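You operate a simulated robot arm through the tools that you are given. There is no shell and no other tool. Be economical: measure what you need, move in short steps, check, and stop when the job is done.

The job below is to be done with a simulated robot arm. You get a single attempt, and the scene is never put back.

JOB
Tighten the motor flange crosswise: 1, then 3, then 2 and 4.
Fine: blue key, screws on their marks, key back; the flange reads 0.00.

Only the result counts: the job must be done as asked and must still hold three seconds after the hand-in. Knocking over, shifting, dropping, spilling or breaking anything else fails it.

ROBOT AND FRAMES
A 7-joint arm with a two-finger parallel gripper, fixed in place. Base frame: the origin is at the foot of the arm, x ahead of it, y to its left, z up; the work surface is at about z = 4. Readings come in mm, degrees, newtons and seconds.
With the tool pointing down near the work surface it reaches from about 220 to 580 mm from the base axis. Its first joint turns from -66.0 to 66.0 degrees. Payload 2.5 kg.
Tool frame: the origin (TCP) lies between the finger pads and is the grasp point; the fingertips stand 23 mm ahead of it; z points along the fingers, y is the line along which they close. The gripper opens to 94 mm. The fingers are 38 mm wide and 10 mm thick; the gripper's body (54 by 96 mm) begins 39 mm behind the TCP.
Orientation is that of the tool frame in the base frame, as a unit quaternion [x, y, z, w]. With the fingers straight down and closing along the base's y, the tool's x points along the base's -x, its y along +y and its z along -z.

CONTROLS
- The arm moves only by the tool play_rows. Its argument "plan" is a list of rows, each a list of 3 entries, a list of its own where there are three numbers: the closure in counts, from 0 (fully open) to 255 (shut), then the shift along the tool's x, y, z in mm, then the turn, a rotation vector about the tool's x, y, z in degrees. In form: [[claw, [tx, ty, tz], [wx, wy, wz]], ...]. A call has 1 to 20 rows; each row shifts and turns the commanded pose from where the row before left it, along the tool's axes as they then stand. Each row takes 0.2 s and may step no farther than 50 mm and 8.6 degrees from the row before; otherwise, or with a gripper value out of range, the whole call is refused. A pose out of reach is approached as far as the arm can. The call stops where the force on the tool passes 40 N (or 10 N more than at its start, if that is more) or the arm is blocked; 0.2 s more then pass. The fingers move at their own pace (about 108 mm/s each) and stop on an object; they squeeze with about 26 N. The grip force told is the motor's: it shows also when the fingers shut on nothing. Time passes only in rows, and 0.2 s behind the last, so rows that do not move let the fingers close. It gives the time, the measured TCP pose, the force on the tool (base axes), the opening and the grip force at its end, in the units of the frame above (readings bear some noise).
- Cameras (640 x 400 px; columns grow to the right, rows downward): "scene" is fixed at [116.5, -402.2, 549.2]; the picture's right is [0.86, -0.50, 0.00], its down [-0.26, -0.45, -0.86] and it looks along [0.43, 0.74, -0.52] (base axes); focal length 352 px, centre (320, 200). "wrist" rides on the gripper at [86, 16, -74] in the tool frame; the picture's right is [-0.18, 0.98, 0.00], its down [-0.58, -0.11, -0.81] and it looks along [-0.79, -0.15, 0.59] (tool axes); focal length 243 px, centre (320, 200). There is no depth. A picture from a camera that has moved, and an enlarged one, comes with that camera's place and axes in the base frame and with its lens.
- capture(camera): a new picture of that camera. No time passes.
- inspect(camera, box): a new picture of the part [left, top, right, bottom] of that camera's present view, enlarged. No time passes.
- sign_off(): hands the job in; it is judged then, once.

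Work in short steps. Places have to be worked out from the pictures, the camera data and where the tool is seen: move nearer, look again, correct. Check each grasp and each placing, and mend what went wrong. You have 120 turns and 76 pictures in all, those below and enlarged ones among them. Open the gripper and draw the arm clear of the work before you hand the job in, unless the task says otherwise; then end with one line.

The tools are called after ">>>" as name(argument=value, ...) on one line, values as JSON. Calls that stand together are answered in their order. play_rows: Moves the arm, as the interface text tells. Its arguments: {"type":"object","properties":{"plan":{"type":"array","items":{"type":"array"}}},"required":["plan"]} The other tools are called the same way: capture (camera) takes a picture; inspect (camera, box) takes an enlarged picture of a part of a camera's view; sign_off () hands the job in.

At the start:

```text
time_s: 0.0
position: [398.0, 147.8, 361.7]
ee_rot: [0.0, 1.0, 0.001, 0.0]
force: [0.6, 0.2, -0.1]
opening: 94.1
grasp_force: 0.0
```

scene: 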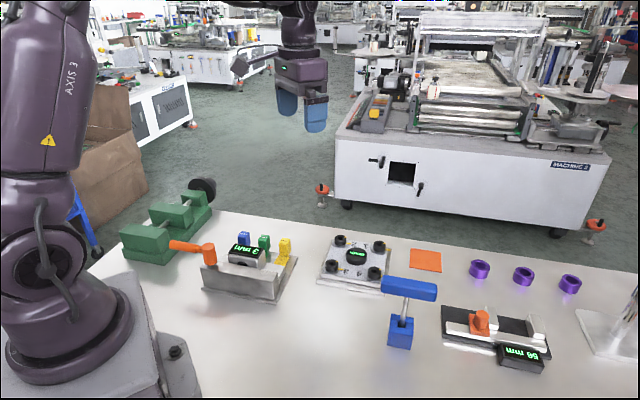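
wrist: 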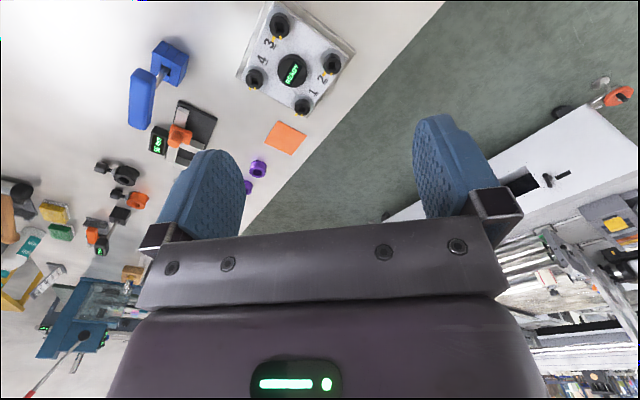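

The flange with four screws and the blue T-handled key in its holder are visible. I enlarge both for details.

>>> inspect(camera="scene", box=[300, 220, 460, 360])

>>> inspect(camera="wrist", box=[120, 0, 360, 150])

>>> inspect(camera="scene", box=[100, 170, 320, 310])

```text
2.86 times, centred on (380, 290) of scene
camera zoom: at [116.5, -402.2, 549.2], right [0.86, -0.5, 0.0], down [-0.26, -0.45, -0.86], along [0.43, 0.74, -0.52], focal length 1006 px, centre (149, -57)
```

zoom: 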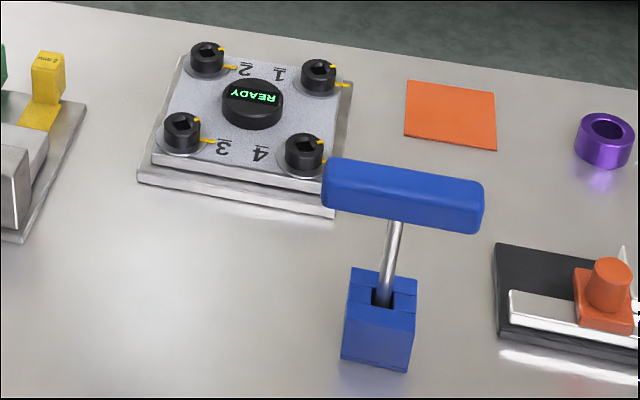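

```text
2.67 times, centred on (240, 75) of wrist
camera zoom: at [311.8, 164.7, 436.8], right [0.18, 0.98, 0.0], down [0.58, -0.11, 0.81], along [0.79, -0.15, -0.59], focal length 647 px, centre (533, 533)
```

zoom: 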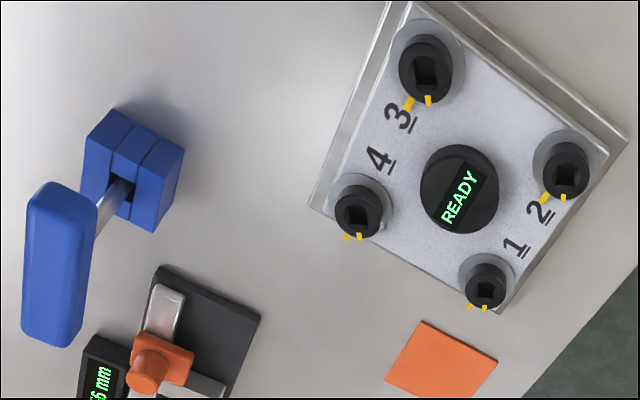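

```text
2.86 times, centred on (210, 240) of scene
camera zoom: at [116.5, -402.2, 549.2], right [0.86, -0.5, 0.0], down [-0.26, -0.45, -0.86], along [0.43, 0.74, -0.52], focal length 1006 px, centre (634, 86)
```

zoom: 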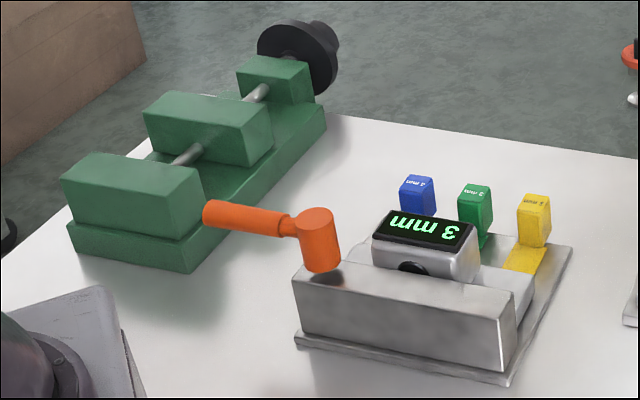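

Estimates: key hole near (450,-110), key handle at z≈130 lying about -45° in the base plane; flange centre near (495,86). I move over the flange for a closer look at the marks.

>>> play_rows(plan=[[0, [-12.4, -12.4, 38], [0, 0, 0]], [0, [-12.4, -12.4, 38], [0, 0, 0]], [0, [-12.4, -12.4, 38], [0, 0, 0]], [0, [-12.4, -12.4, 38], [0, 0, 0]], [0, [-12.4, -12.4, 38], [0, 0, 0]], [0, [0, 0, 0], [0, 0, 0]]])

>>> inspect(camera="wrist", box=[220, 0, 420, 170])

```text
time_s: 1.4
position: [460.0, 86.8, 170.8]
ee_rot: [0.0, 1.0, 0.001, 0.0]
force: [0.4, 0.9, 0.2]
opening: 94.0
grasp_force: 0.1
```

```text
2.35 times, centred on (320, 85) of wrist
camera zoom: at [374.3, 102.6, 246.8], right [0.18, 0.98, 0.0], down [0.58, -0.11, 0.81], along [0.79, -0.15, -0.59], focal length 571 px, centre (320, 471)
```

zoom: 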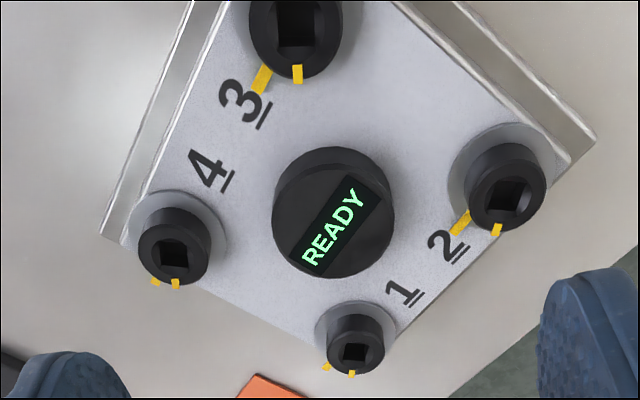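

The flange is a diamond: screw 1 ≈ (561,84), 2 ≈ (494,149), 3 ≈ (429,85), 4 ≈ (494,20), tops at z≈39. Each needs a partial clockwise turn from the head mark to the plate mark; I zoom to measure the angles.

>>> inspect(camera="wrist", box=[315, 125, 355, 165])

>>> inspect(camera="wrist", box=[370, 50, 420, 110])

>>> inspect(camera="wrist", box=[285, 0, 345, 50])

>>> inspect(camera="wrist", box=[250, 75, 300, 130])

```text
10.00 times, centred on (335, 145) of wrist
camera zoom: at [374.3, 102.6, 246.8], right [0.18, 0.98, 0.0], down [0.58, -0.11, 0.81], along [0.79, -0.15, -0.59], focal length 2426 px, centre (170, 750)
```

zoom: 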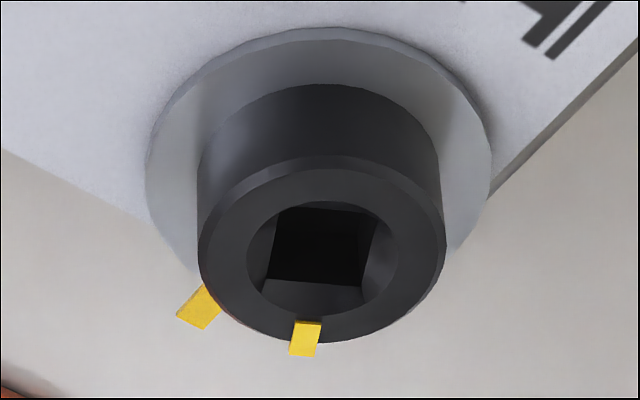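

```text
6.67 times, centred on (395, 80) of wrist
camera zoom: at [374.3, 102.6, 246.8], right [0.18, 0.98, 0.0], down [0.58, -0.11, 0.81], along [0.79, -0.15, -0.59], focal length 1618 px, centre (-180, 1000)
```

zoom: 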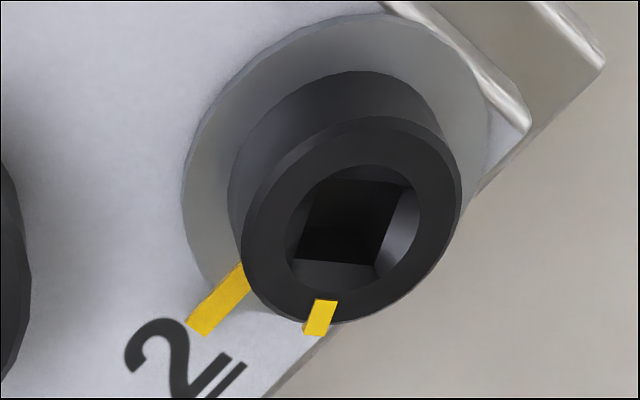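

```text
8.00 times, centred on (315, 25) of wrist
camera zoom: at [374.3, 102.6, 246.8], right [0.18, 0.98, 0.0], down [0.58, -0.11, 0.81], along [0.79, -0.15, -0.59], focal length 1941 px, centre (360, 1600)
```

zoom: 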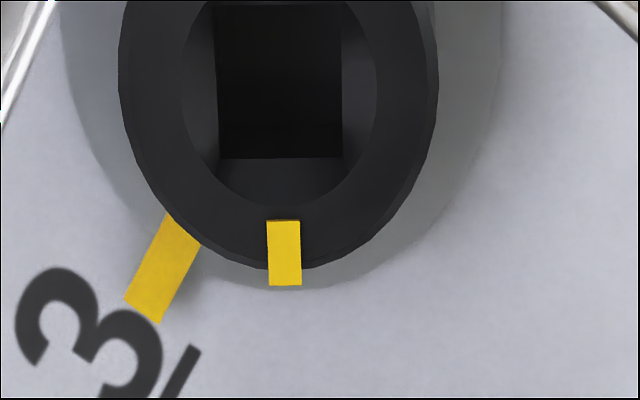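

```text
7.27 times, centred on (275, 102) of wrist
camera zoom: at [374.3, 102.6, 246.8], right [0.18, 0.98, 0.0], down [0.58, -0.11, 0.81], along [0.79, -0.15, -0.59], focal length 1764 px, centre (647, 909)
```

zoom: 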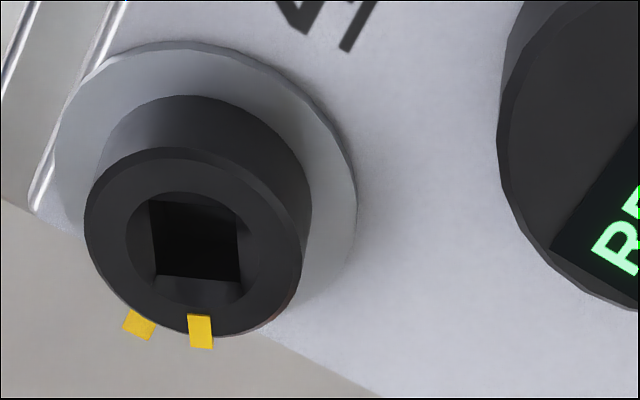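

Socket angles: screw 1 ≈ -17°, screw 3 ≈ -11°, with all the plate marks at ≈ -45°. Every turn is therefore about 28–35° clockwise. Next I go above the key and turn the tool 45° clockwise so the fingers close across the handle.

>>> play_rows(plan=[[0, [0, 0, -45], [0, 0, 0]], [0, [2, -40, 0], [0, 0, 0]], [0, [2, -40, 0], [0, 0, 0]], [0, [2, -40, 0], [0, 0, 0]], [0, [2, -40, 0], [0, 0, 0]], [0, [2, -39, 0], [0, 0, 0]], [0, [0, 0, 0], [0, 0, 7.5]], [0, [0, 0, 0], [0, 0, 7.5]], [0, [0, 0, 0], [0, 0, 7.5]], [0, [0, 0, 0], [0, 0, 7.5]], [0, [0, 0, 0], [0, 0, 7.5]], [0, [0, 0, 0], [0, 0, 7.5]], [0, [0, 0, 0], [0, 0, 0]]])

>>> capture(camera="wrist")

>>> capture(camera="scene")

```text
time_s: 4.2
position: [450.1, -112.0, 217.3]
ee_rot: [0.383, 0.924, 0.001, 0.0]
force: [0.3, 0.1, 0.1]
opening: 94.2
grasp_force: 0.0
```

```text
65 pictures are left
camera wrist: at [400.7, -39.5, 291.3], right [0.83, 0.56, 0.0], down [0.33, -0.49, 0.81], along [0.45, -0.67, -0.59], focal length 243 px, centre (320, 200)
```

wrist: 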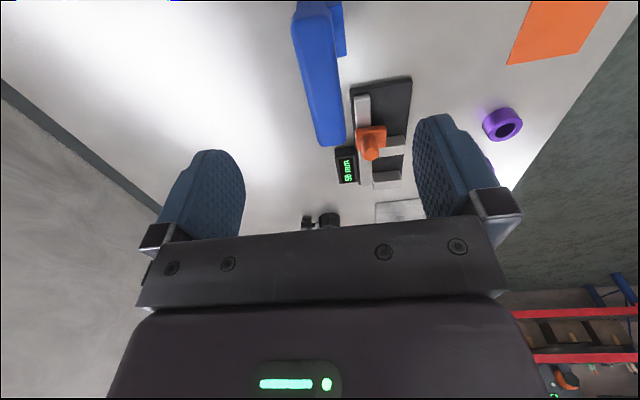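

```text
64 pictures are left
```

scene: 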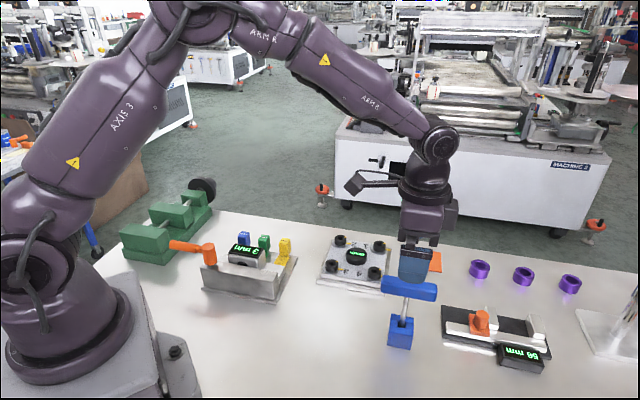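

The handle is seen between the fingers; I zoom in to get its line precisely.

>>> inspect(camera="wrist", box=[240, 0, 400, 160])

>>> inspect(camera="scene", box=[360, 240, 460, 360])

```text
2.50 times, centred on (320, 80) of wrist
camera zoom: at [400.7, -39.5, 291.3], right [0.83, 0.56, 0.0], down [0.33, -0.49, 0.81], along [0.45, -0.67, -0.59], focal length 606 px, centre (320, 500)
```

zoom: 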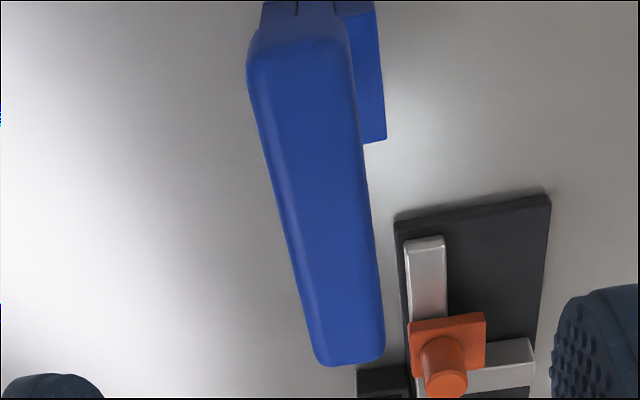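

```text
3.33 times, centred on (410, 300) of scene
camera zoom: at [116.5, -402.2, 549.2], right [0.86, -0.5, 0.0], down [-0.26, -0.45, -0.86], along [0.43, 0.74, -0.52], focal length 1174 px, centre (20, -133)
```

zoom: 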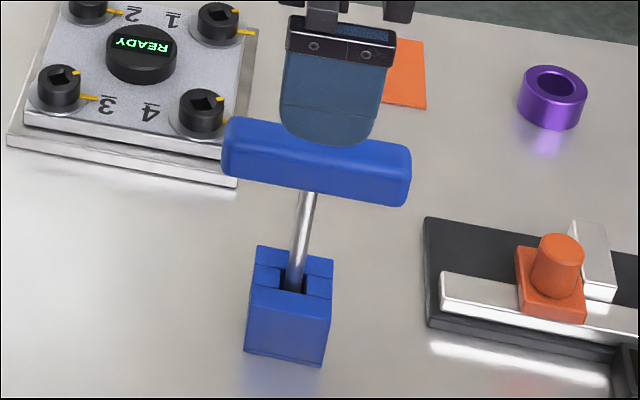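

The handle centreline passes about 3 mm to the tool's +y side, and its angle is ≈ -46°, which matches the tool. I shift, descend to handle height and look before closing.

>>> play_rows(plan=[[0, [0, 3, 29], [0, 0, 0]], [0, [0, 0, 29], [0, 0, 0]], [0, [0, 0, 29], [0, 0, 0]], [0, [0, 0, 0], [0, 0, 0]]])

>>> capture(camera="wrist")

>>> inspect(camera="scene", box=[360, 220, 460, 360])

```text
time_s: 5.2
position: [451.4, -110.6, 129.5]
ee_rot: [0.383, 0.924, 0.001, -0.001]
force: [0.7, 0.1, -0.2]
opening: 94.2
grasp_force: 0.0
```

```text
61 pictures are left
camera wrist: at [402.3, -37.9, 203.9], right [0.83, 0.56, 0.0], down [0.33, -0.49, 0.81], along [0.46, -0.66, -0.59], focal length 243 px, centre (320, 200)
```

wrist: 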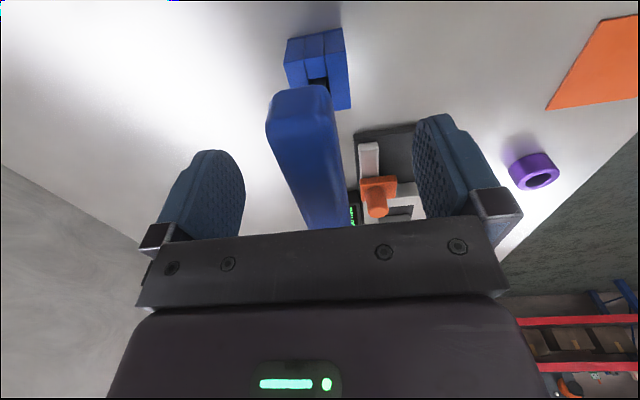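

```text
2.86 times, centred on (410, 290) of scene
camera zoom: at [116.5, -402.2, 549.2], right [0.86, -0.5, 0.0], down [-0.26, -0.45, -0.86], along [0.43, 0.74, -0.52], focal length 1006 px, centre (63, -57)
```

zoom: 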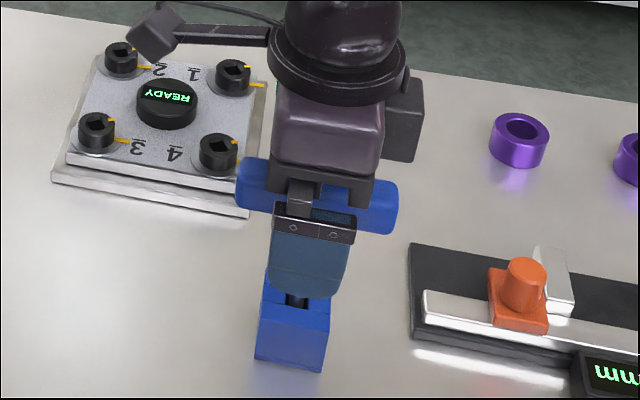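

The handle sits between the fingers, close to centred. I close.

>>> play_rows(plan=[[120, [0, 0, 0], [0, 0, 0]], [160, [0, 0, 0], [0, 0, 0]], [255, [0, 0, 0], [0, 0, 0]], [255, [0, 0, 0], [0, 0, 0]], [255, [0, 0, 0], [0, 0, 0]]])

>>> capture(camera="wrist")

```text
time_s: 6.4
position: [451.0, -110.8, 128.5]
ee_rot: [0.383, 0.924, 0.001, -0.001]
force: [-0.6, -0.3, 0.2]
opening: 23.6
grasp_force: 25.8
```

```text
59 pictures are left
camera wrist: at [402.3, -38.0, 204.1], right [0.83, 0.56, 0.0], down [0.33, -0.49, 0.81], along [0.46, -0.66, -0.59], focal length 243 px, centre (320, 200)
```

wrist: 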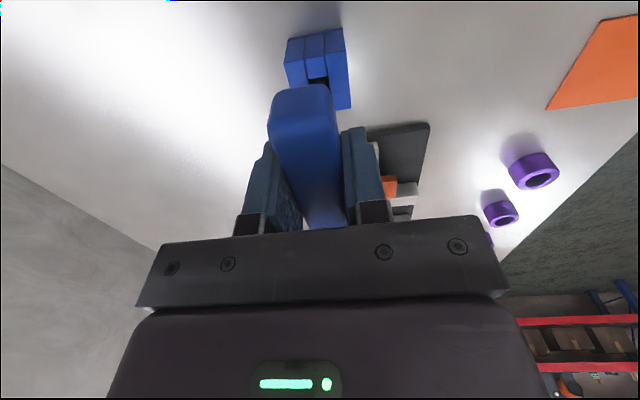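

Firm grip (23.6 mm, about 26 N). The return pose is TCP (451.2,-110.7,129) at the present yaw. I lift straight up in steps.

>>> play_rows(plan=[[255, [0, 0, -10], [0, 0, 0]], [255, [0, 0, -10], [0, 0, 0]], [255, [0, 0, -15], [0, 0, 0]], [255, [0, 0, -20], [0, 0, 0]], [255, [0, 0, -20], [0, 0, 0]], [255, [0, 0, -20], [0, 0, 0]], [255, [0, 0, 0], [0, 0, 0]]])

>>> inspect(camera="scene", box=[350, 200, 450, 350])

```text
time_s: 8.0
position: [451.1, -110.4, 224.3]
ee_rot: [0.383, 0.924, 0.001, -0.001]
force: [-0.2, 0.5, -0.7]
opening: 23.6
grasp_force: 26.0
```

```text
2.67 times, centred on (400, 275) of scene
camera zoom: at [116.5, -402.2, 549.2], right [0.86, -0.5, 0.0], down [-0.26, -0.45, -0.86], along [0.43, 0.74, -0.52], focal length 939 px, centre (107, 0)
```

zoom: 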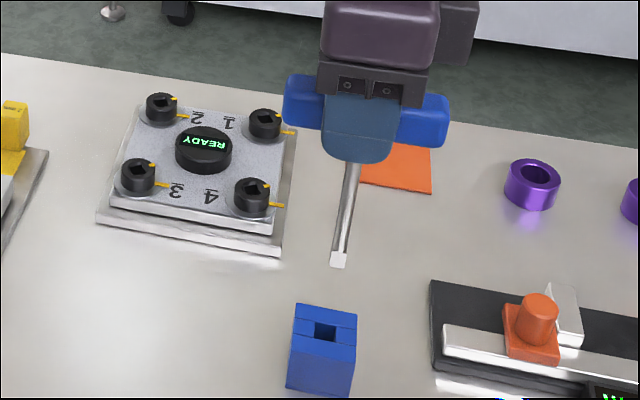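

The key is out of the holder, hanging straight, with its tip ≈ 125–127 mm below the TCP. I check the tip's place and the square's orientation in the wrist view.

>>> inspect(camera="wrist", box=[260, 20, 380, 110])

>>> inspect(camera="scene", box=[375, 220, 435, 310])

```text
4.44 times, centred on (320, 65) of wrist
camera zoom: at [402.7, -37.2, 299.8], right [0.83, 0.56, 0.0], down [0.33, -0.49, 0.81], along [0.46, -0.66, -0.59], focal length 1078 px, centre (320, 800)
```

zoom: 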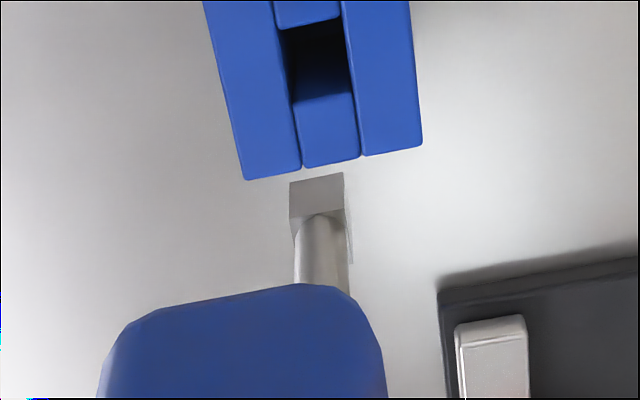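

```text
4.44 times, centred on (405, 265) of scene
camera zoom: at [116.5, -402.2, 549.2], right [0.86, -0.5, 0.0], down [-0.26, -0.45, -0.86], along [0.43, 0.74, -0.52], focal length 1565 px, centre (-58, -89)
```

zoom: 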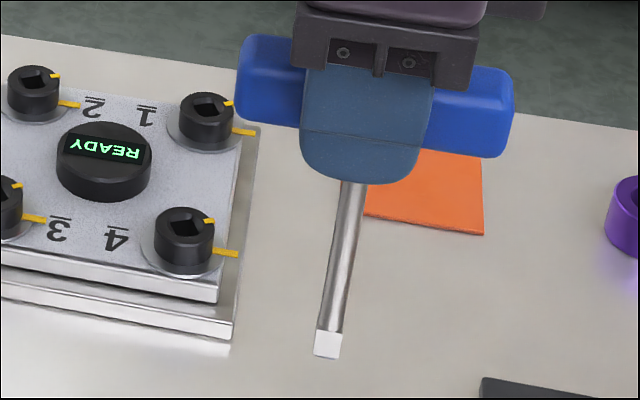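

Tip square ≈ 9.5 mm, aligned with the handle, and about 4 mm off the TCP along the handle. I turn to screw 1's angle (28° counter-clockwise) and carry the key high to above screw 1.

>>> play_rows(plan=[[255, [0, 0, 0], [0, 0, -7]], [255, [0, 0, 0], [0, 0, -7]], [255, [0, 0, 0], [0, 0, -7]], [255, [0, 0, 0], [0, 0, -7]], [255, [-7.45, 36, 0], [0, 0, 0]], [255, [-7.45, 36, 0], [0, 0, 0]], [255, [-7.45, 36, 0], [0, 0, 0]], [255, [-7.45, 36, 0], [0, 0, 0]], [255, [-7.45, 36, 0], [0, 0, 0]], [255, [-7.45, 36, 0], [0, 0, 0]], [255, [0, 0, 0], [0, 0, 0]], [255, [0, 0, 25], [0, 0, 0]], [255, [0, 0, 0], [0, 0, 0]]])

>>> inspect(camera="wrist", box=[260, 20, 380, 110])

>>> inspect(camera="scene", box=[340, 190, 420, 290])

```text
time_s: 10.8
position: [558.1, 82.9, 200.0]
ee_rot: [0.148, 0.989, 0.001, 0.0]
force: [-0.1, 0.1, -1.7]
opening: 23.6
grasp_force: 25.8
```

```text
4.44 times, centred on (320, 65) of wrist
camera zoom: at [480.5, 124.4, 275.0], right [0.46, 0.89, 0.0], down [0.52, -0.28, 0.81], along [0.71, -0.37, -0.59], focal length 1078 px, centre (320, 800)
```

zoom: 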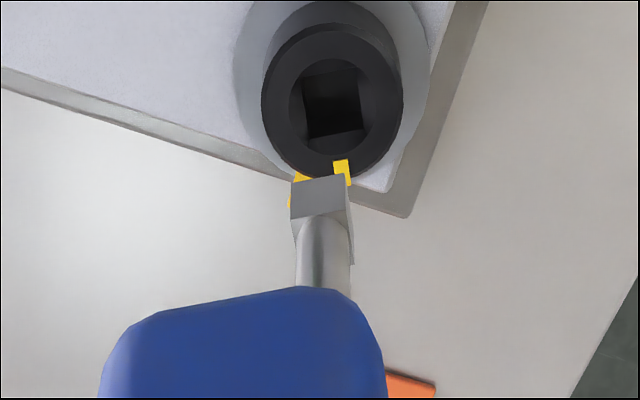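

```text
4.00 times, centred on (380, 240) of scene
camera zoom: at [116.5, -402.2, 549.2], right [0.86, -0.5, 0.0], down [-0.26, -0.45, -0.86], along [0.43, 0.74, -0.52], focal length 1408 px, centre (80, 40)
```

zoom: 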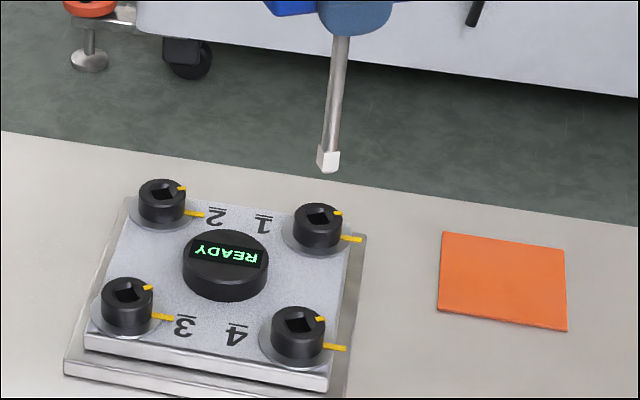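

The yaw looks matched. Both views say the tip should shift by about (-1.7,+2.5) mm in base axes. I correct, come down to ~11 mm above the head and look again.

>>> play_rows(plan=[[255, [2.35, 1.9, 0], [0, 0, 0]], [255, [0, 0, 13], [0, 0, 0]], [255, [0, 0, 13], [0, 0, 0]], [255, [0, 0, 0], [0, 0, 0]]])

>>> inspect(camera="wrist", box=[285, 20, 355, 80])

>>> inspect(camera="scene", box=[360, 220, 400, 260])

```text
time_s: 11.8
position: [556.1, 84.8, 174.0]
ee_rot: [0.148, 0.989, 0.001, 0.0]
force: [0.2, 1.1, -1.2]
opening: 23.6
grasp_force: 25.9
```

```text
6.67 times, centred on (320, 50) of wrist
camera zoom: at [478.7, 126.5, 248.3], right [0.46, 0.89, 0.0], down [0.52, -0.28, 0.81], along [0.71, -0.37, -0.59], focal length 1618 px, centre (320, 1200)
```

zoom: 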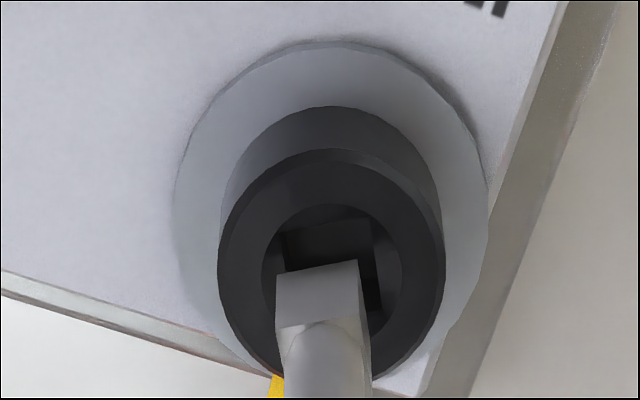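

```text
10.00 times, centred on (380, 240) of scene
camera zoom: at [116.5, -402.2, 549.2], right [0.86, -0.5, 0.0], down [-0.26, -0.45, -0.86], along [0.43, 0.74, -0.52], focal length 3521 px, centre (-280, -200)
```

zoom: 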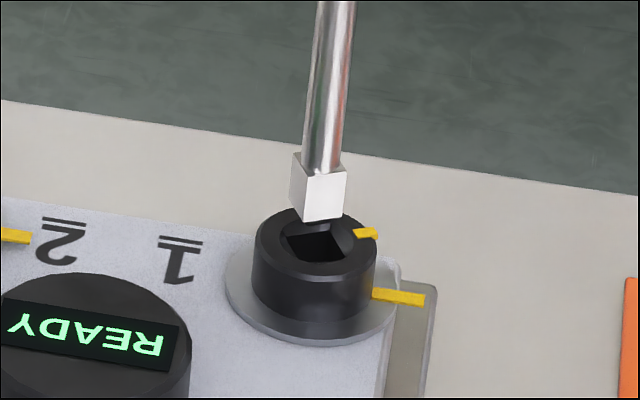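

Tip is now within about 1 mm of the socket axis. I apply a small correction and lower gently in 2–3 mm rows, watching the force.

>>> play_rows(plan=[[255, [-0.9, 0.8, 2], [0, 0, 0]], [255, [0, 0, 3], [0, 0, 0]], [255, [0, 0, 2], [0, 0, 0]], [255, [0, 0, 2], [0, 0, 0]], [255, [0, 0, 2], [0, 0, 0]], [255, [0, 0, 2], [0, 0, 0]], [255, [0, 0, 0], [0, 0, 0]]])

>>> inspect(camera="wrist", box=[285, 20, 355, 80])

>>> inspect(camera="scene", box=[360, 220, 400, 260])

```text
time_s: 13.4
position: [556.4, 87.0, 160.2]
ee_rot: [0.148, 0.989, 0.001, -0.001]
force: [0.0, 0.3, -1.6]
opening: 23.6
grasp_force: 26.2
```

```text
6.67 times, centred on (320, 50) of wrist
camera zoom: at [479.8, 127.1, 235.7], right [0.46, 0.89, 0.0], down [0.52, -0.28, 0.81], along [0.71, -0.37, -0.59], focal length 1618 px, centre (320, 1200)
```

zoom: 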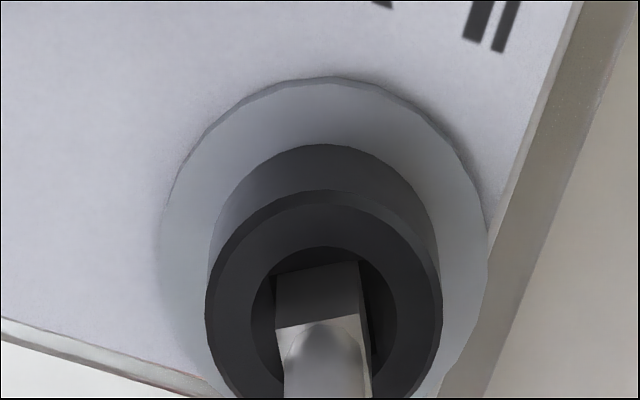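

```text
10.00 times, centred on (380, 240) of scene
camera zoom: at [116.5, -402.2, 549.2], right [0.86, -0.5, 0.0], down [-0.26, -0.45, -0.86], along [0.43, 0.74, -0.52], focal length 3521 px, centre (-280, -200)
```

zoom: 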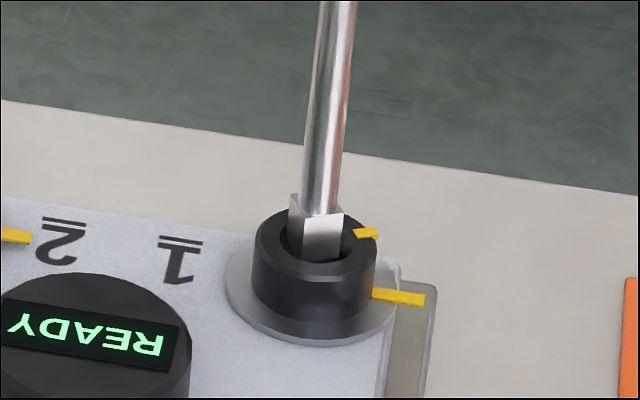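

The tip has entered the socket's mouth without force and looks centred. I continue down gently.

>>> play_rows(plan=[[255, [0, 0, 2], [0, 0, 0]], [255, [0, 0, 2], [0, 0, 0]], [255, [0, 0, 2], [0, 0, 0]], [255, [0, 0, 2], [0, 0, 0]], [255, [0, 0, 0], [0, 0, 0]]])

>>> inspect(camera="wrist", box=[285, 20, 355, 80])

>>> inspect(camera="scene", box=[360, 220, 400, 260])

```text
time_s: 14.6
position: [556.4, 86.6, 153.5]
ee_rot: [0.147, 0.989, 0.002, 0.001]
force: [-5.7, -0.4, 16.7]
opening: 23.4
grasp_force: 25.7
```

```text
6.67 times, centred on (320, 50) of wrist
camera zoom: at [480.3, 127.6, 229.5], right [0.46, 0.89, 0.0], down [0.52, -0.28, 0.81], along [0.72, -0.37, -0.59], focal length 1618 px, centre (320, 1200)
```

zoom: 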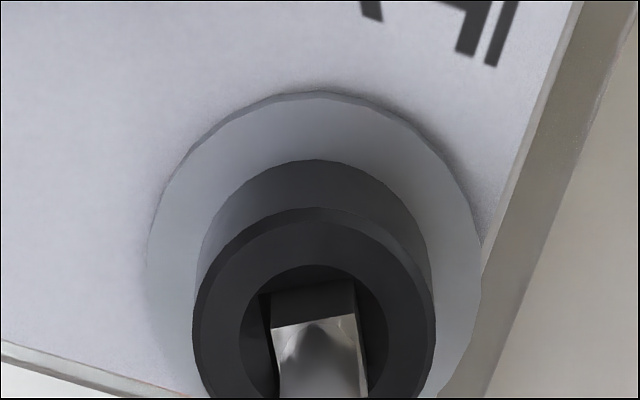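

```text
10.00 times, centred on (380, 240) of scene
camera zoom: at [116.4, -402.2, 549.2], right [0.86, -0.5, 0.0], down [-0.26, -0.45, -0.86], along [0.43, 0.74, -0.52], focal length 3521 px, centre (-280, -200)
```

zoom: 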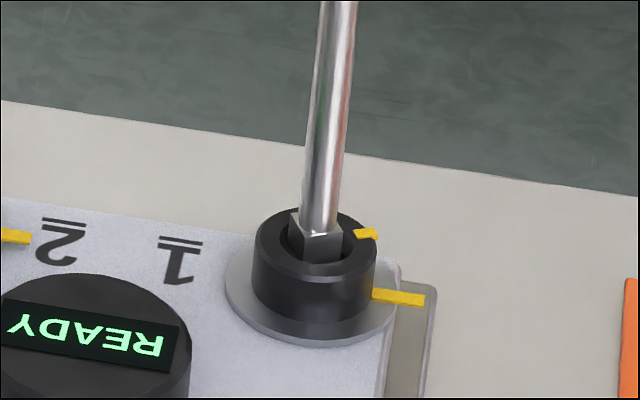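

Contact at Fz≈17 N with a small -x reaction, with the tip ≈11 mm below the head top. I relieve sideways about 0.7 mm and press a little to learn whether this is the floor or an edge.

>>> play_rows(plan=[[255, [0.7, 0, 0], [0, 0, 0]], [255, [0, 0, 1], [0, 0, 0]], [255, [0, 0, 0], [0, 0, 0]]])

```text
time_s: 15.4
position: [557.5, 87.1, 154.2]
ee_rot: [0.148, 0.989, 0.003, 0.003]
force: [-1.8, -0.7, 26.4]
opening: 23.6
grasp_force: 26.2
```

It seems to be the floor. I ease the pressure by 1 mm and turn 14° clockwise about the key axis to see whether the screw follows.

>>> play_rows(plan=[[255, [0, 0, -1], [0, 0, 0]], [255, [0, 0.6, 0], [0, 0, 7]], [255, [0, 0.6, 0], [0, 0, 7]], [255, [0, 0, 0], [0, 0, 0]]])

>>> inspect(camera="scene", box=[360, 220, 400, 260])

>>> inspect(camera="wrist", box=[285, 20, 355, 80])

```text
time_s: 16.4
position: [558.0, 86.3, 153.8]
ee_rot: [0.269, 0.963, 0.0, 0.002]
force: [5.5, -4.6, 20.4]
opening: 23.5
grasp_force: 25.9
```

```text
10.00 times, centred on (380, 240) of scene
camera zoom: at [116.4, -402.2, 549.2], right [0.86, -0.5, 0.0], down [-0.26, -0.45, -0.86], along [0.43, 0.74, -0.52], focal length 3521 px, centre (-280, -200)
```

zoom: 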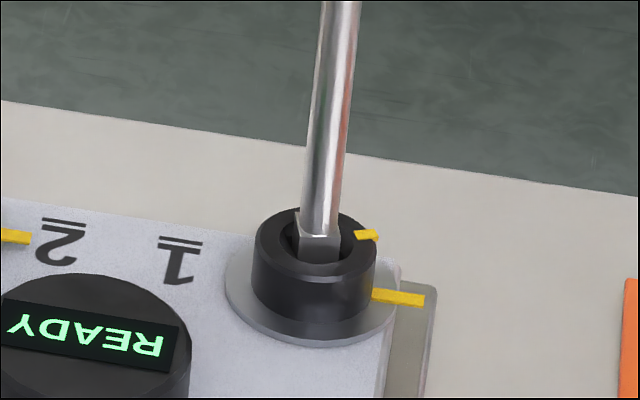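

```text
6.67 times, centred on (320, 50) of wrist
camera zoom: at [492.5, 145.6, 229.1], right [0.67, 0.75, 0.0], down [0.44, -0.39, 0.81], along [0.6, -0.54, -0.59], focal length 1618 px, centre (320, 1200)
```

zoom: 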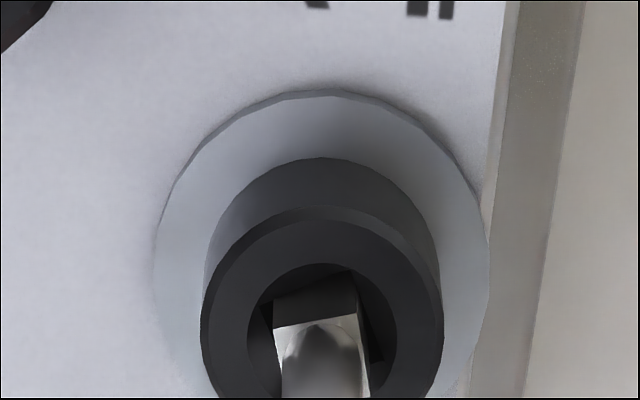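

The mark hasn't moved yet: the socket is wider than the tip, so part of the turn is play. Lateral forces suggest contact is just starting; I turn 7° more.

>>> play_rows(plan=[[255, [0, 0.6, 0], [0, 0, 7]], [255, [0, 0, 0], [0, 0, 0]]])

>>> inspect(camera="scene", box=[360, 220, 400, 260])

>>> inspect(camera="wrist", box=[285, 20, 355, 80])

```text
time_s: 17.0
position: [558.1, 88.5, 154.0]
ee_rot: [0.327, 0.945, 0.001, 0.0]
force: [4.6, -6.9, 19.3]
opening: 23.8
grasp_force: 26.2
```

```text
10.00 times, centred on (380, 240) of scene
camera zoom: at [116.4, -402.2, 549.2], right [0.86, -0.5, 0.0], down [-0.26, -0.45, -0.86], along [0.43, 0.74, -0.52], focal length 3521 px, centre (-280, -200)
```

zoom: 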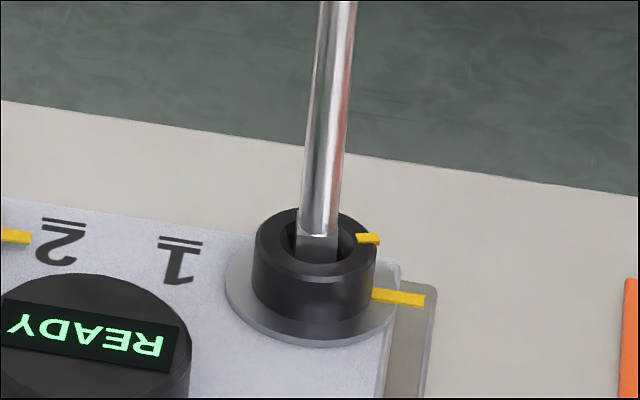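

```text
6.67 times, centred on (320, 50) of wrist
camera zoom: at [500.0, 154.4, 229.0], right [0.75, 0.66, 0.0], down [0.39, -0.45, 0.81], along [0.53, -0.6, -0.59], focal length 1618 px, centre (320, 1200)
```

zoom: 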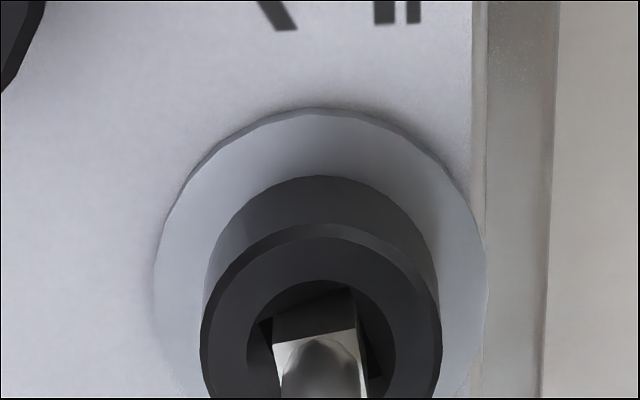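

The screw's head mark is now moving (play ≈ 12°), roughly 19° to go. I turn 14° more and check.

>>> play_rows(plan=[[255, [0, 0.6, 0], [0, 0, 7]], [255, [0, 0.6, 0], [0, 0, 7]], [255, [0, 0, 0], [0, 0, 0]]])

>>> inspect(camera="scene", box=[355, 225, 405, 265])

```text
time_s: 17.8
position: [558.6, 89.1, 152.6]
ee_rot: [0.439, 0.899, 0.001, 0.0]
force: [-2.6, -3.9, 19.7]
opening: 23.5
grasp_force: 25.9
```

```text
10.00 times, centred on (380, 245) of scene
camera zoom: at [116.4, -402.2, 549.2], right [0.86, -0.5, 0.0], down [-0.26, -0.45, -0.86], along [0.43, 0.74, -0.52], focal length 3521 px, centre (-280, -250)
```

zoom: 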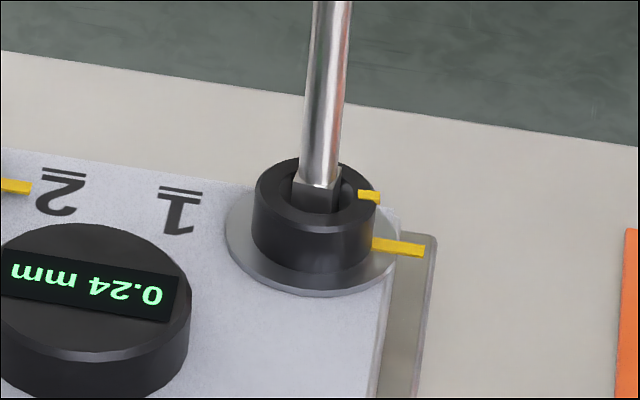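

The display went live at 0.24 mm and the marks are near alignment. I zoom in finely.

>>> inspect(camera="scene", box=[378, 238, 402, 254])

>>> inspect(camera="wrist", box=[270, 20, 370, 90])

```text
16.00 times, centred on (390, 246) of scene
camera zoom: at [116.4, -402.2, 549.2], right [0.86, -0.5, 0.0], down [-0.26, -0.45, -0.86], along [0.43, 0.74, -0.52], focal length 5634 px, centre (-800, -536)
```

zoom: 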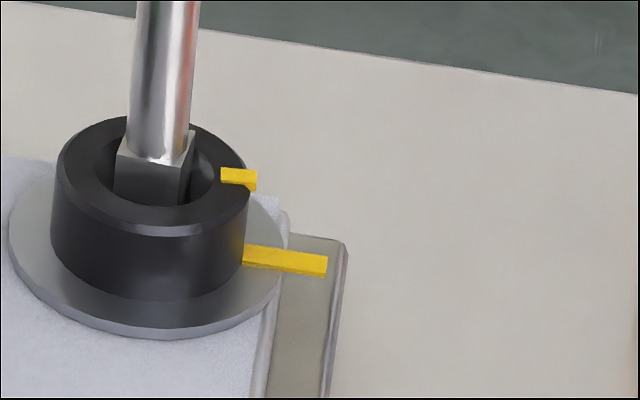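

```text
5.71 times, centred on (320, 55) of wrist
camera zoom: at [518.3, 167.7, 228.6], right [0.89, 0.46, 0.0], down [0.27, -0.53, 0.8], along [0.37, -0.71, -0.59], focal length 1386 px, centre (320, 1029)
```

zoom: 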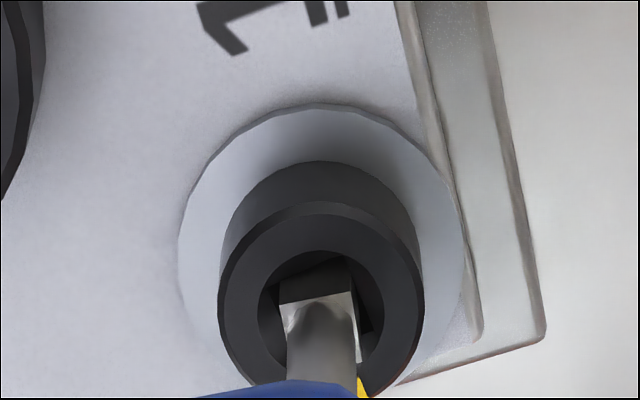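

The head mark is still a few degrees short of the plate mark. I turn 4° more and see how the display and mark react.

>>> play_rows(plan=[[255, [0, 0.35, 0], [0, 0, 4]], [255, [0, 0, 0], [0, 0, 0]]])

>>> inspect(camera="scene", box=[340, 235, 402, 275])

```text
time_s: 18.4
position: [557.6, 89.9, 153.7]
ee_rot: [0.47, 0.883, 0.001, -0.001]
force: [-4.9, -1.6, 20.4]
opening: 23.8
grasp_force: 26.3
```

```text
10.00 times, centred on (371, 255) of scene
camera zoom: at [116.4, -402.2, 549.2], right [0.86, -0.5, 0.0], down [-0.26, -0.45, -0.86], along [0.43, 0.74, -0.52], focal length 3521 px, centre (-190, -350)
```

zoom: 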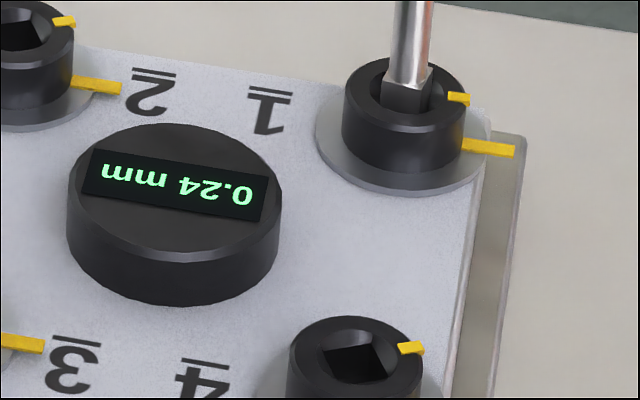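

>>> inspect(camera="scene", box=[378, 238, 402, 254])

```text
16.00 times, centred on (390, 246) of scene
camera zoom: at [116.4, -402.2, 549.2], right [0.86, -0.5, 0.0], down [-0.26, -0.45, -0.86], along [0.43, 0.74, -0.52], focal length 5634 px, centre (-800, -536)
```

zoom: 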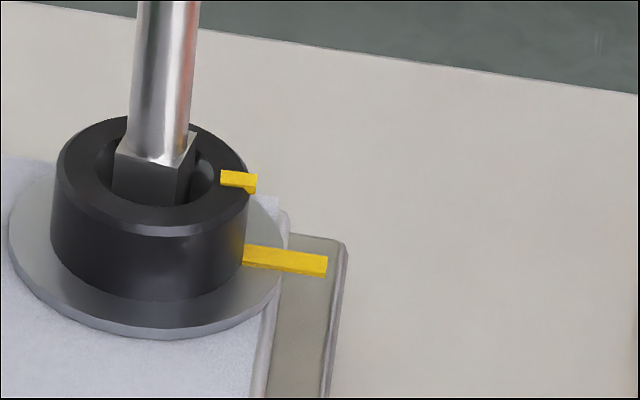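

Slope and radial-line comparisons put the mark within about 1–2° of its line. I add 1.5°, then back off 8° inside the play, lift out, and look unobstructed.

>>> play_rows(plan=[[255, [0, 0.13, 0], [0, 0, 1.5]], [255, [0, 0, 0], [0, 0, 0]], [255, [0, -0.7, 0], [0, 0, -8]], [255, [0, 0, -5], [0, 0, 0]], [255, [0, 0, -10], [0, 0, 0]], [255, [0, 0, -20], [0, 0, 0]], [255, [0, 0, -20], [0, 0, 0]], [255, [0, 0, 0], [0, 0, 0]]])

>>> inspect(camera="scene", box=[338, 230, 402, 270])

>>> capture(camera="wrist")

```text
time_s: 20.2
position: [558.1, 88.4, 206.0]
ee_rot: [0.418, 0.908, 0.001, -0.001]
force: [-0.2, 0.1, -0.6]
opening: 23.6
grasp_force: 25.8
```

```text
10.00 times, centred on (370, 250) of scene
camera zoom: at [116.5, -402.2, 549.2], right [0.86, -0.5, 0.0], down [-0.26, -0.45, -0.86], along [0.43, 0.74, -0.52], focal length 3521 px, centre (-180, -300)
```

zoom: 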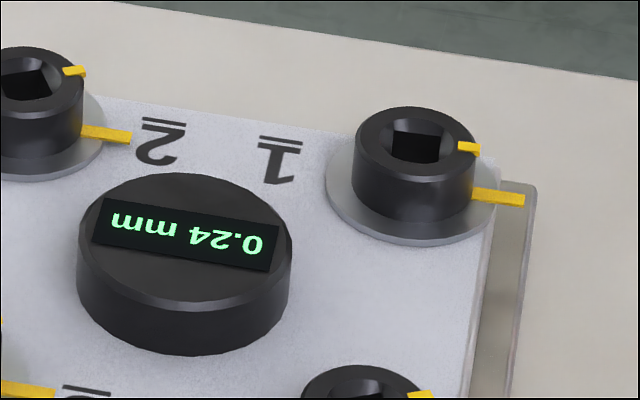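

```text
37 pictures are left
camera wrist: at [514.6, 164.7, 282.7], right [0.87, 0.5, 0.0], down [0.29, -0.51, 0.81], along [0.4, -0.7, -0.59], focal length 243 px, centre (320, 200)
```

wrist: 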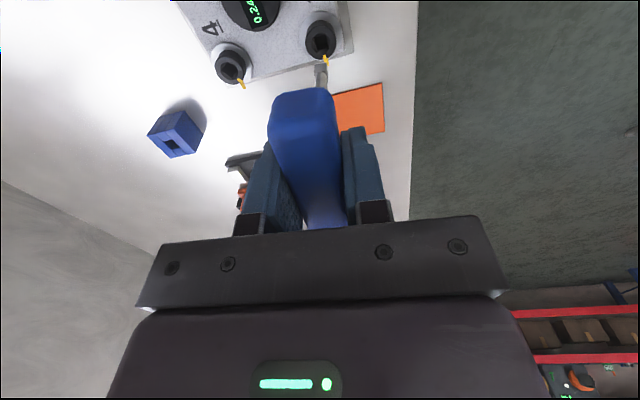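

Screw 1 looks good from the scene; one magnified wrist view to measure its angle.

>>> inspect(camera="wrist", box=[295, 10, 350, 70])

```text
6.67 times, centred on (322, 40) of wrist
camera zoom: at [514.6, 164.7, 282.7], right [0.87, 0.5, 0.0], down [0.29, -0.51, 0.81], along [0.4, -0.7, -0.59], focal length 1618 px, centre (303, 1267)
```

zoom: 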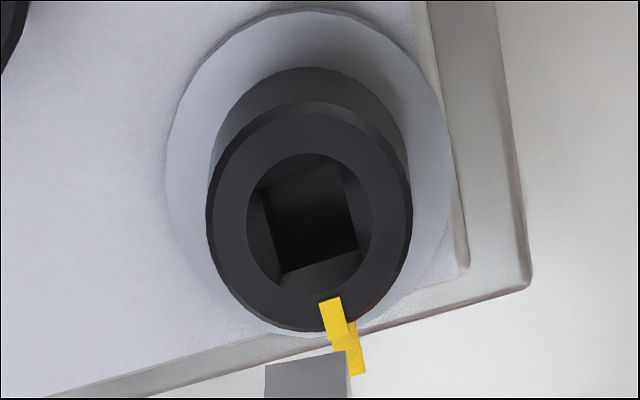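

Screw 1 measures ≈ -44.5° against the plate mark's -44.4°, so it is on its mark. The key axis is ≈ 6.4 mm off the TCP in tool -x. Next is screw 3: I turn to about -13° and carry the key over it.

>>> play_rows(plan=[[255, [0, 0, 0], [0, 0, -7.3]], [255, [0, 0, 0], [0, 0, -7.3]], [255, [0, 0, 0], [0, 0, -7.3]], [255, [0, 0, 0], [0, 0, -7.3]], [255, [0, 0, 0], [0, 0, -7.3]], [255, [32.8, -8, 0], [0, 0, 0]], [255, [32.8, -8, 0], [0, 0, 0]], [255, [32.8, -8, 0], [0, 0, 0]], [255, [32.8, -8, 0], [0, 0, 0]], [255, [0, 0, 0], [0, 0, 0]], [255, [0, 0, 15], [0, 0, 0]], [255, [0, 0, 14], [0, 0, 0]], [255, [0, 0, 0], [0, 0, 0]]])

>>> inspect(camera="wrist", box=[285, 20, 355, 80])

>>> inspect(camera="scene", box=[310, 230, 370, 290])

```text
time_s: 23.0
position: [422.1, 86.3, 179.1]
ee_rot: [0.112, 0.994, 0.0, 0.0]
force: [0.9, -0.3, -2.0]
opening: 23.4
grasp_force: 26.4
```

```text
6.67 times, centred on (320, 50) of wrist
camera zoom: at [342.4, 122.2, 253.4], right [0.4, 0.92, 0.0], down [0.54, -0.24, 0.81], along [0.74, -0.32, -0.59], focal length 1618 px, centre (320, 1200)
```

zoom: 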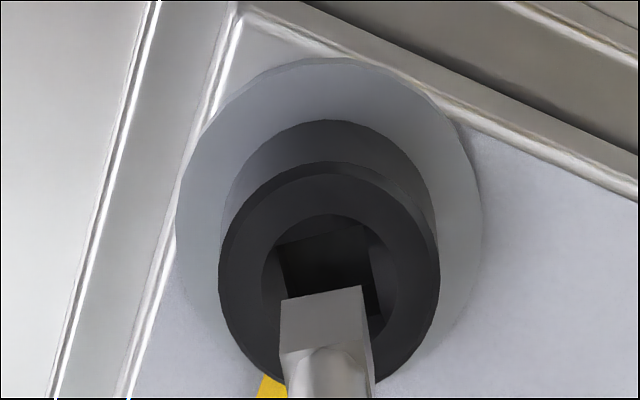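

```text
6.67 times, centred on (340, 260) of scene
camera zoom: at [116.5, -402.2, 549.2], right [0.86, -0.5, 0.0], down [-0.26, -0.45, -0.86], along [0.43, 0.74, -0.52], focal length 2347 px, centre (187, -200)
```

zoom: 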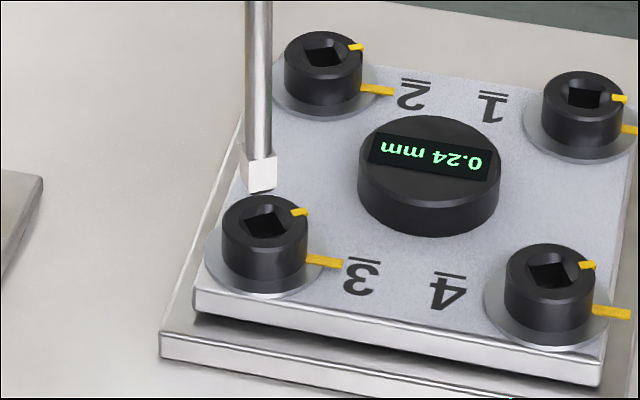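

Both views agree on a (+2,-1) mm correction. I apply it and lower in small rows.

>>> play_rows(plan=[[255, [-2.2, -0.5, 5], [0, 0, 0]], [255, [0, 0, 5], [0, 0, 0]], [255, [0, 0, 3], [0, 0, 0]], [255, [0, 0, 3], [0, 0, 0]], [255, [0, 0, 3], [0, 0, 0]], [255, [0, 0, 2], [0, 0, 0]], [255, [0, 0, 2], [0, 0, 0]], [255, [0, 0, 0], [0, 0, 0]]])

>>> inspect(camera="wrist", box=[285, 20, 355, 80])

>>> inspect(camera="scene", box=[325, 240, 365, 280])

```text
time_s: 24.8
position: [424.7, 85.8, 155.1]
ee_rot: [0.114, 0.993, 0.001, 0.0]
force: [0.3, -0.9, -0.5]
opening: 23.9
grasp_force: 25.8
```

```text
6.67 times, centred on (320, 50) of wrist
camera zoom: at [344.8, 121.4, 230.4], right [0.4, 0.92, 0.0], down [0.54, -0.24, 0.81], along [0.74, -0.32, -0.59], focal length 1618 px, centre (320, 1200)
```

zoom: 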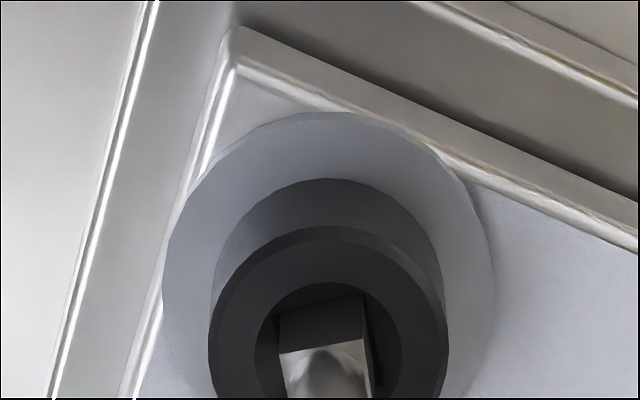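

```text
10.00 times, centred on (345, 260) of scene
camera zoom: at [116.5, -402.2, 549.2], right [0.86, -0.5, 0.0], down [-0.26, -0.45, -0.86], along [0.43, 0.74, -0.52], focal length 3521 px, centre (70, -400)
```

zoom: 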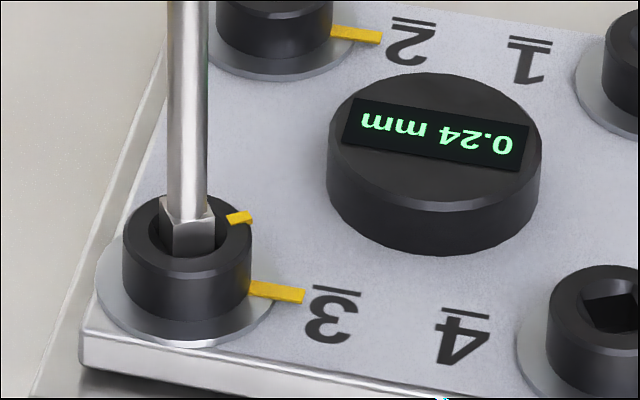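

Seated without force. I turn clockwise 38.5° about the key axis, then check.

>>> play_rows(plan=[[255, [0, 0.78, 1], [0, 0, 7]], [255, [0, 0.78, 0], [0, 0, 7]], [255, [0, 0.78, 0], [0, 0, 7]], [255, [0, 0.78, 0], [0, 0, 7]], [255, [0, 0.78, 0], [0, 0, 7]], [255, [0, 0.4, 0], [0, 0, 3.5]], [255, [0, 0, 0], [0, 0, 0]]])

>>> inspect(camera="scene", box=[325, 240, 365, 280])

```text
time_s: 26.4
position: [426.8, 88.9, 153.5]
ee_rot: [0.435, 0.9, 0.0, 0.0]
force: [0.7, -7.8, -7.0]
opening: 23.7
grasp_force: 26.3
```

```text
10.00 times, centred on (345, 260) of scene
camera zoom: at [116.5, -402.2, 549.2], right [0.86, -0.5, 0.0], down [-0.26, -0.45, -0.86], along [0.43, 0.74, -0.52], focal length 3521 px, centre (70, -400)
```

zoom: 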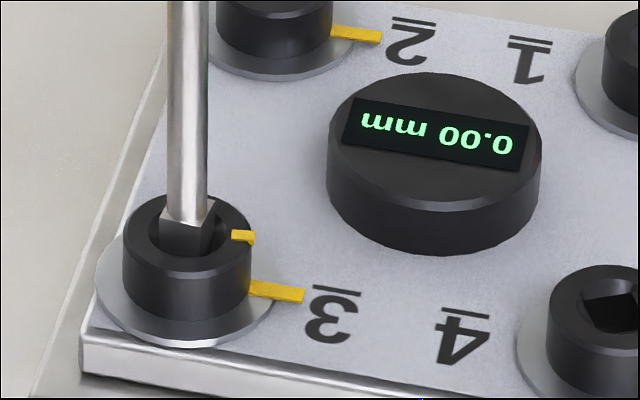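

The display dropped to 0.00 (1 and 3 balanced), but the mark looks a few degrees short. I add 4° and zoom.

>>> play_rows(plan=[[255, [0, 0.45, 0], [0, 0, 4]], [255, [0, 0, 0], [0, 0, 0]]])

>>> inspect(camera="scene", box=[334, 255, 358, 275])

```text
time_s: 27.0
position: [427.2, 89.8, 154.7]
ee_rot: [0.466, 0.885, 0.0, 0.0]
force: [1.5, -8.0, -10.2]
opening: 23.8
grasp_force: 26.1
```

```text
16.00 times, centred on (346, 265) of scene
camera zoom: at [116.5, -402.2, 549.2], right [0.86, -0.5, 0.0], down [-0.26, -0.45, -0.86], along [0.43, 0.74, -0.52], focal length 5634 px, centre (-96, -840)
```

zoom: 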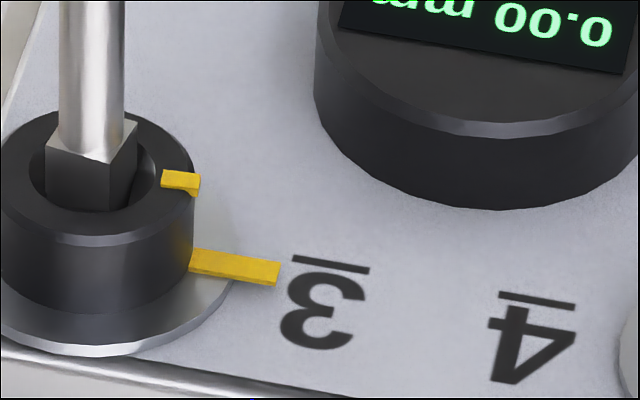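

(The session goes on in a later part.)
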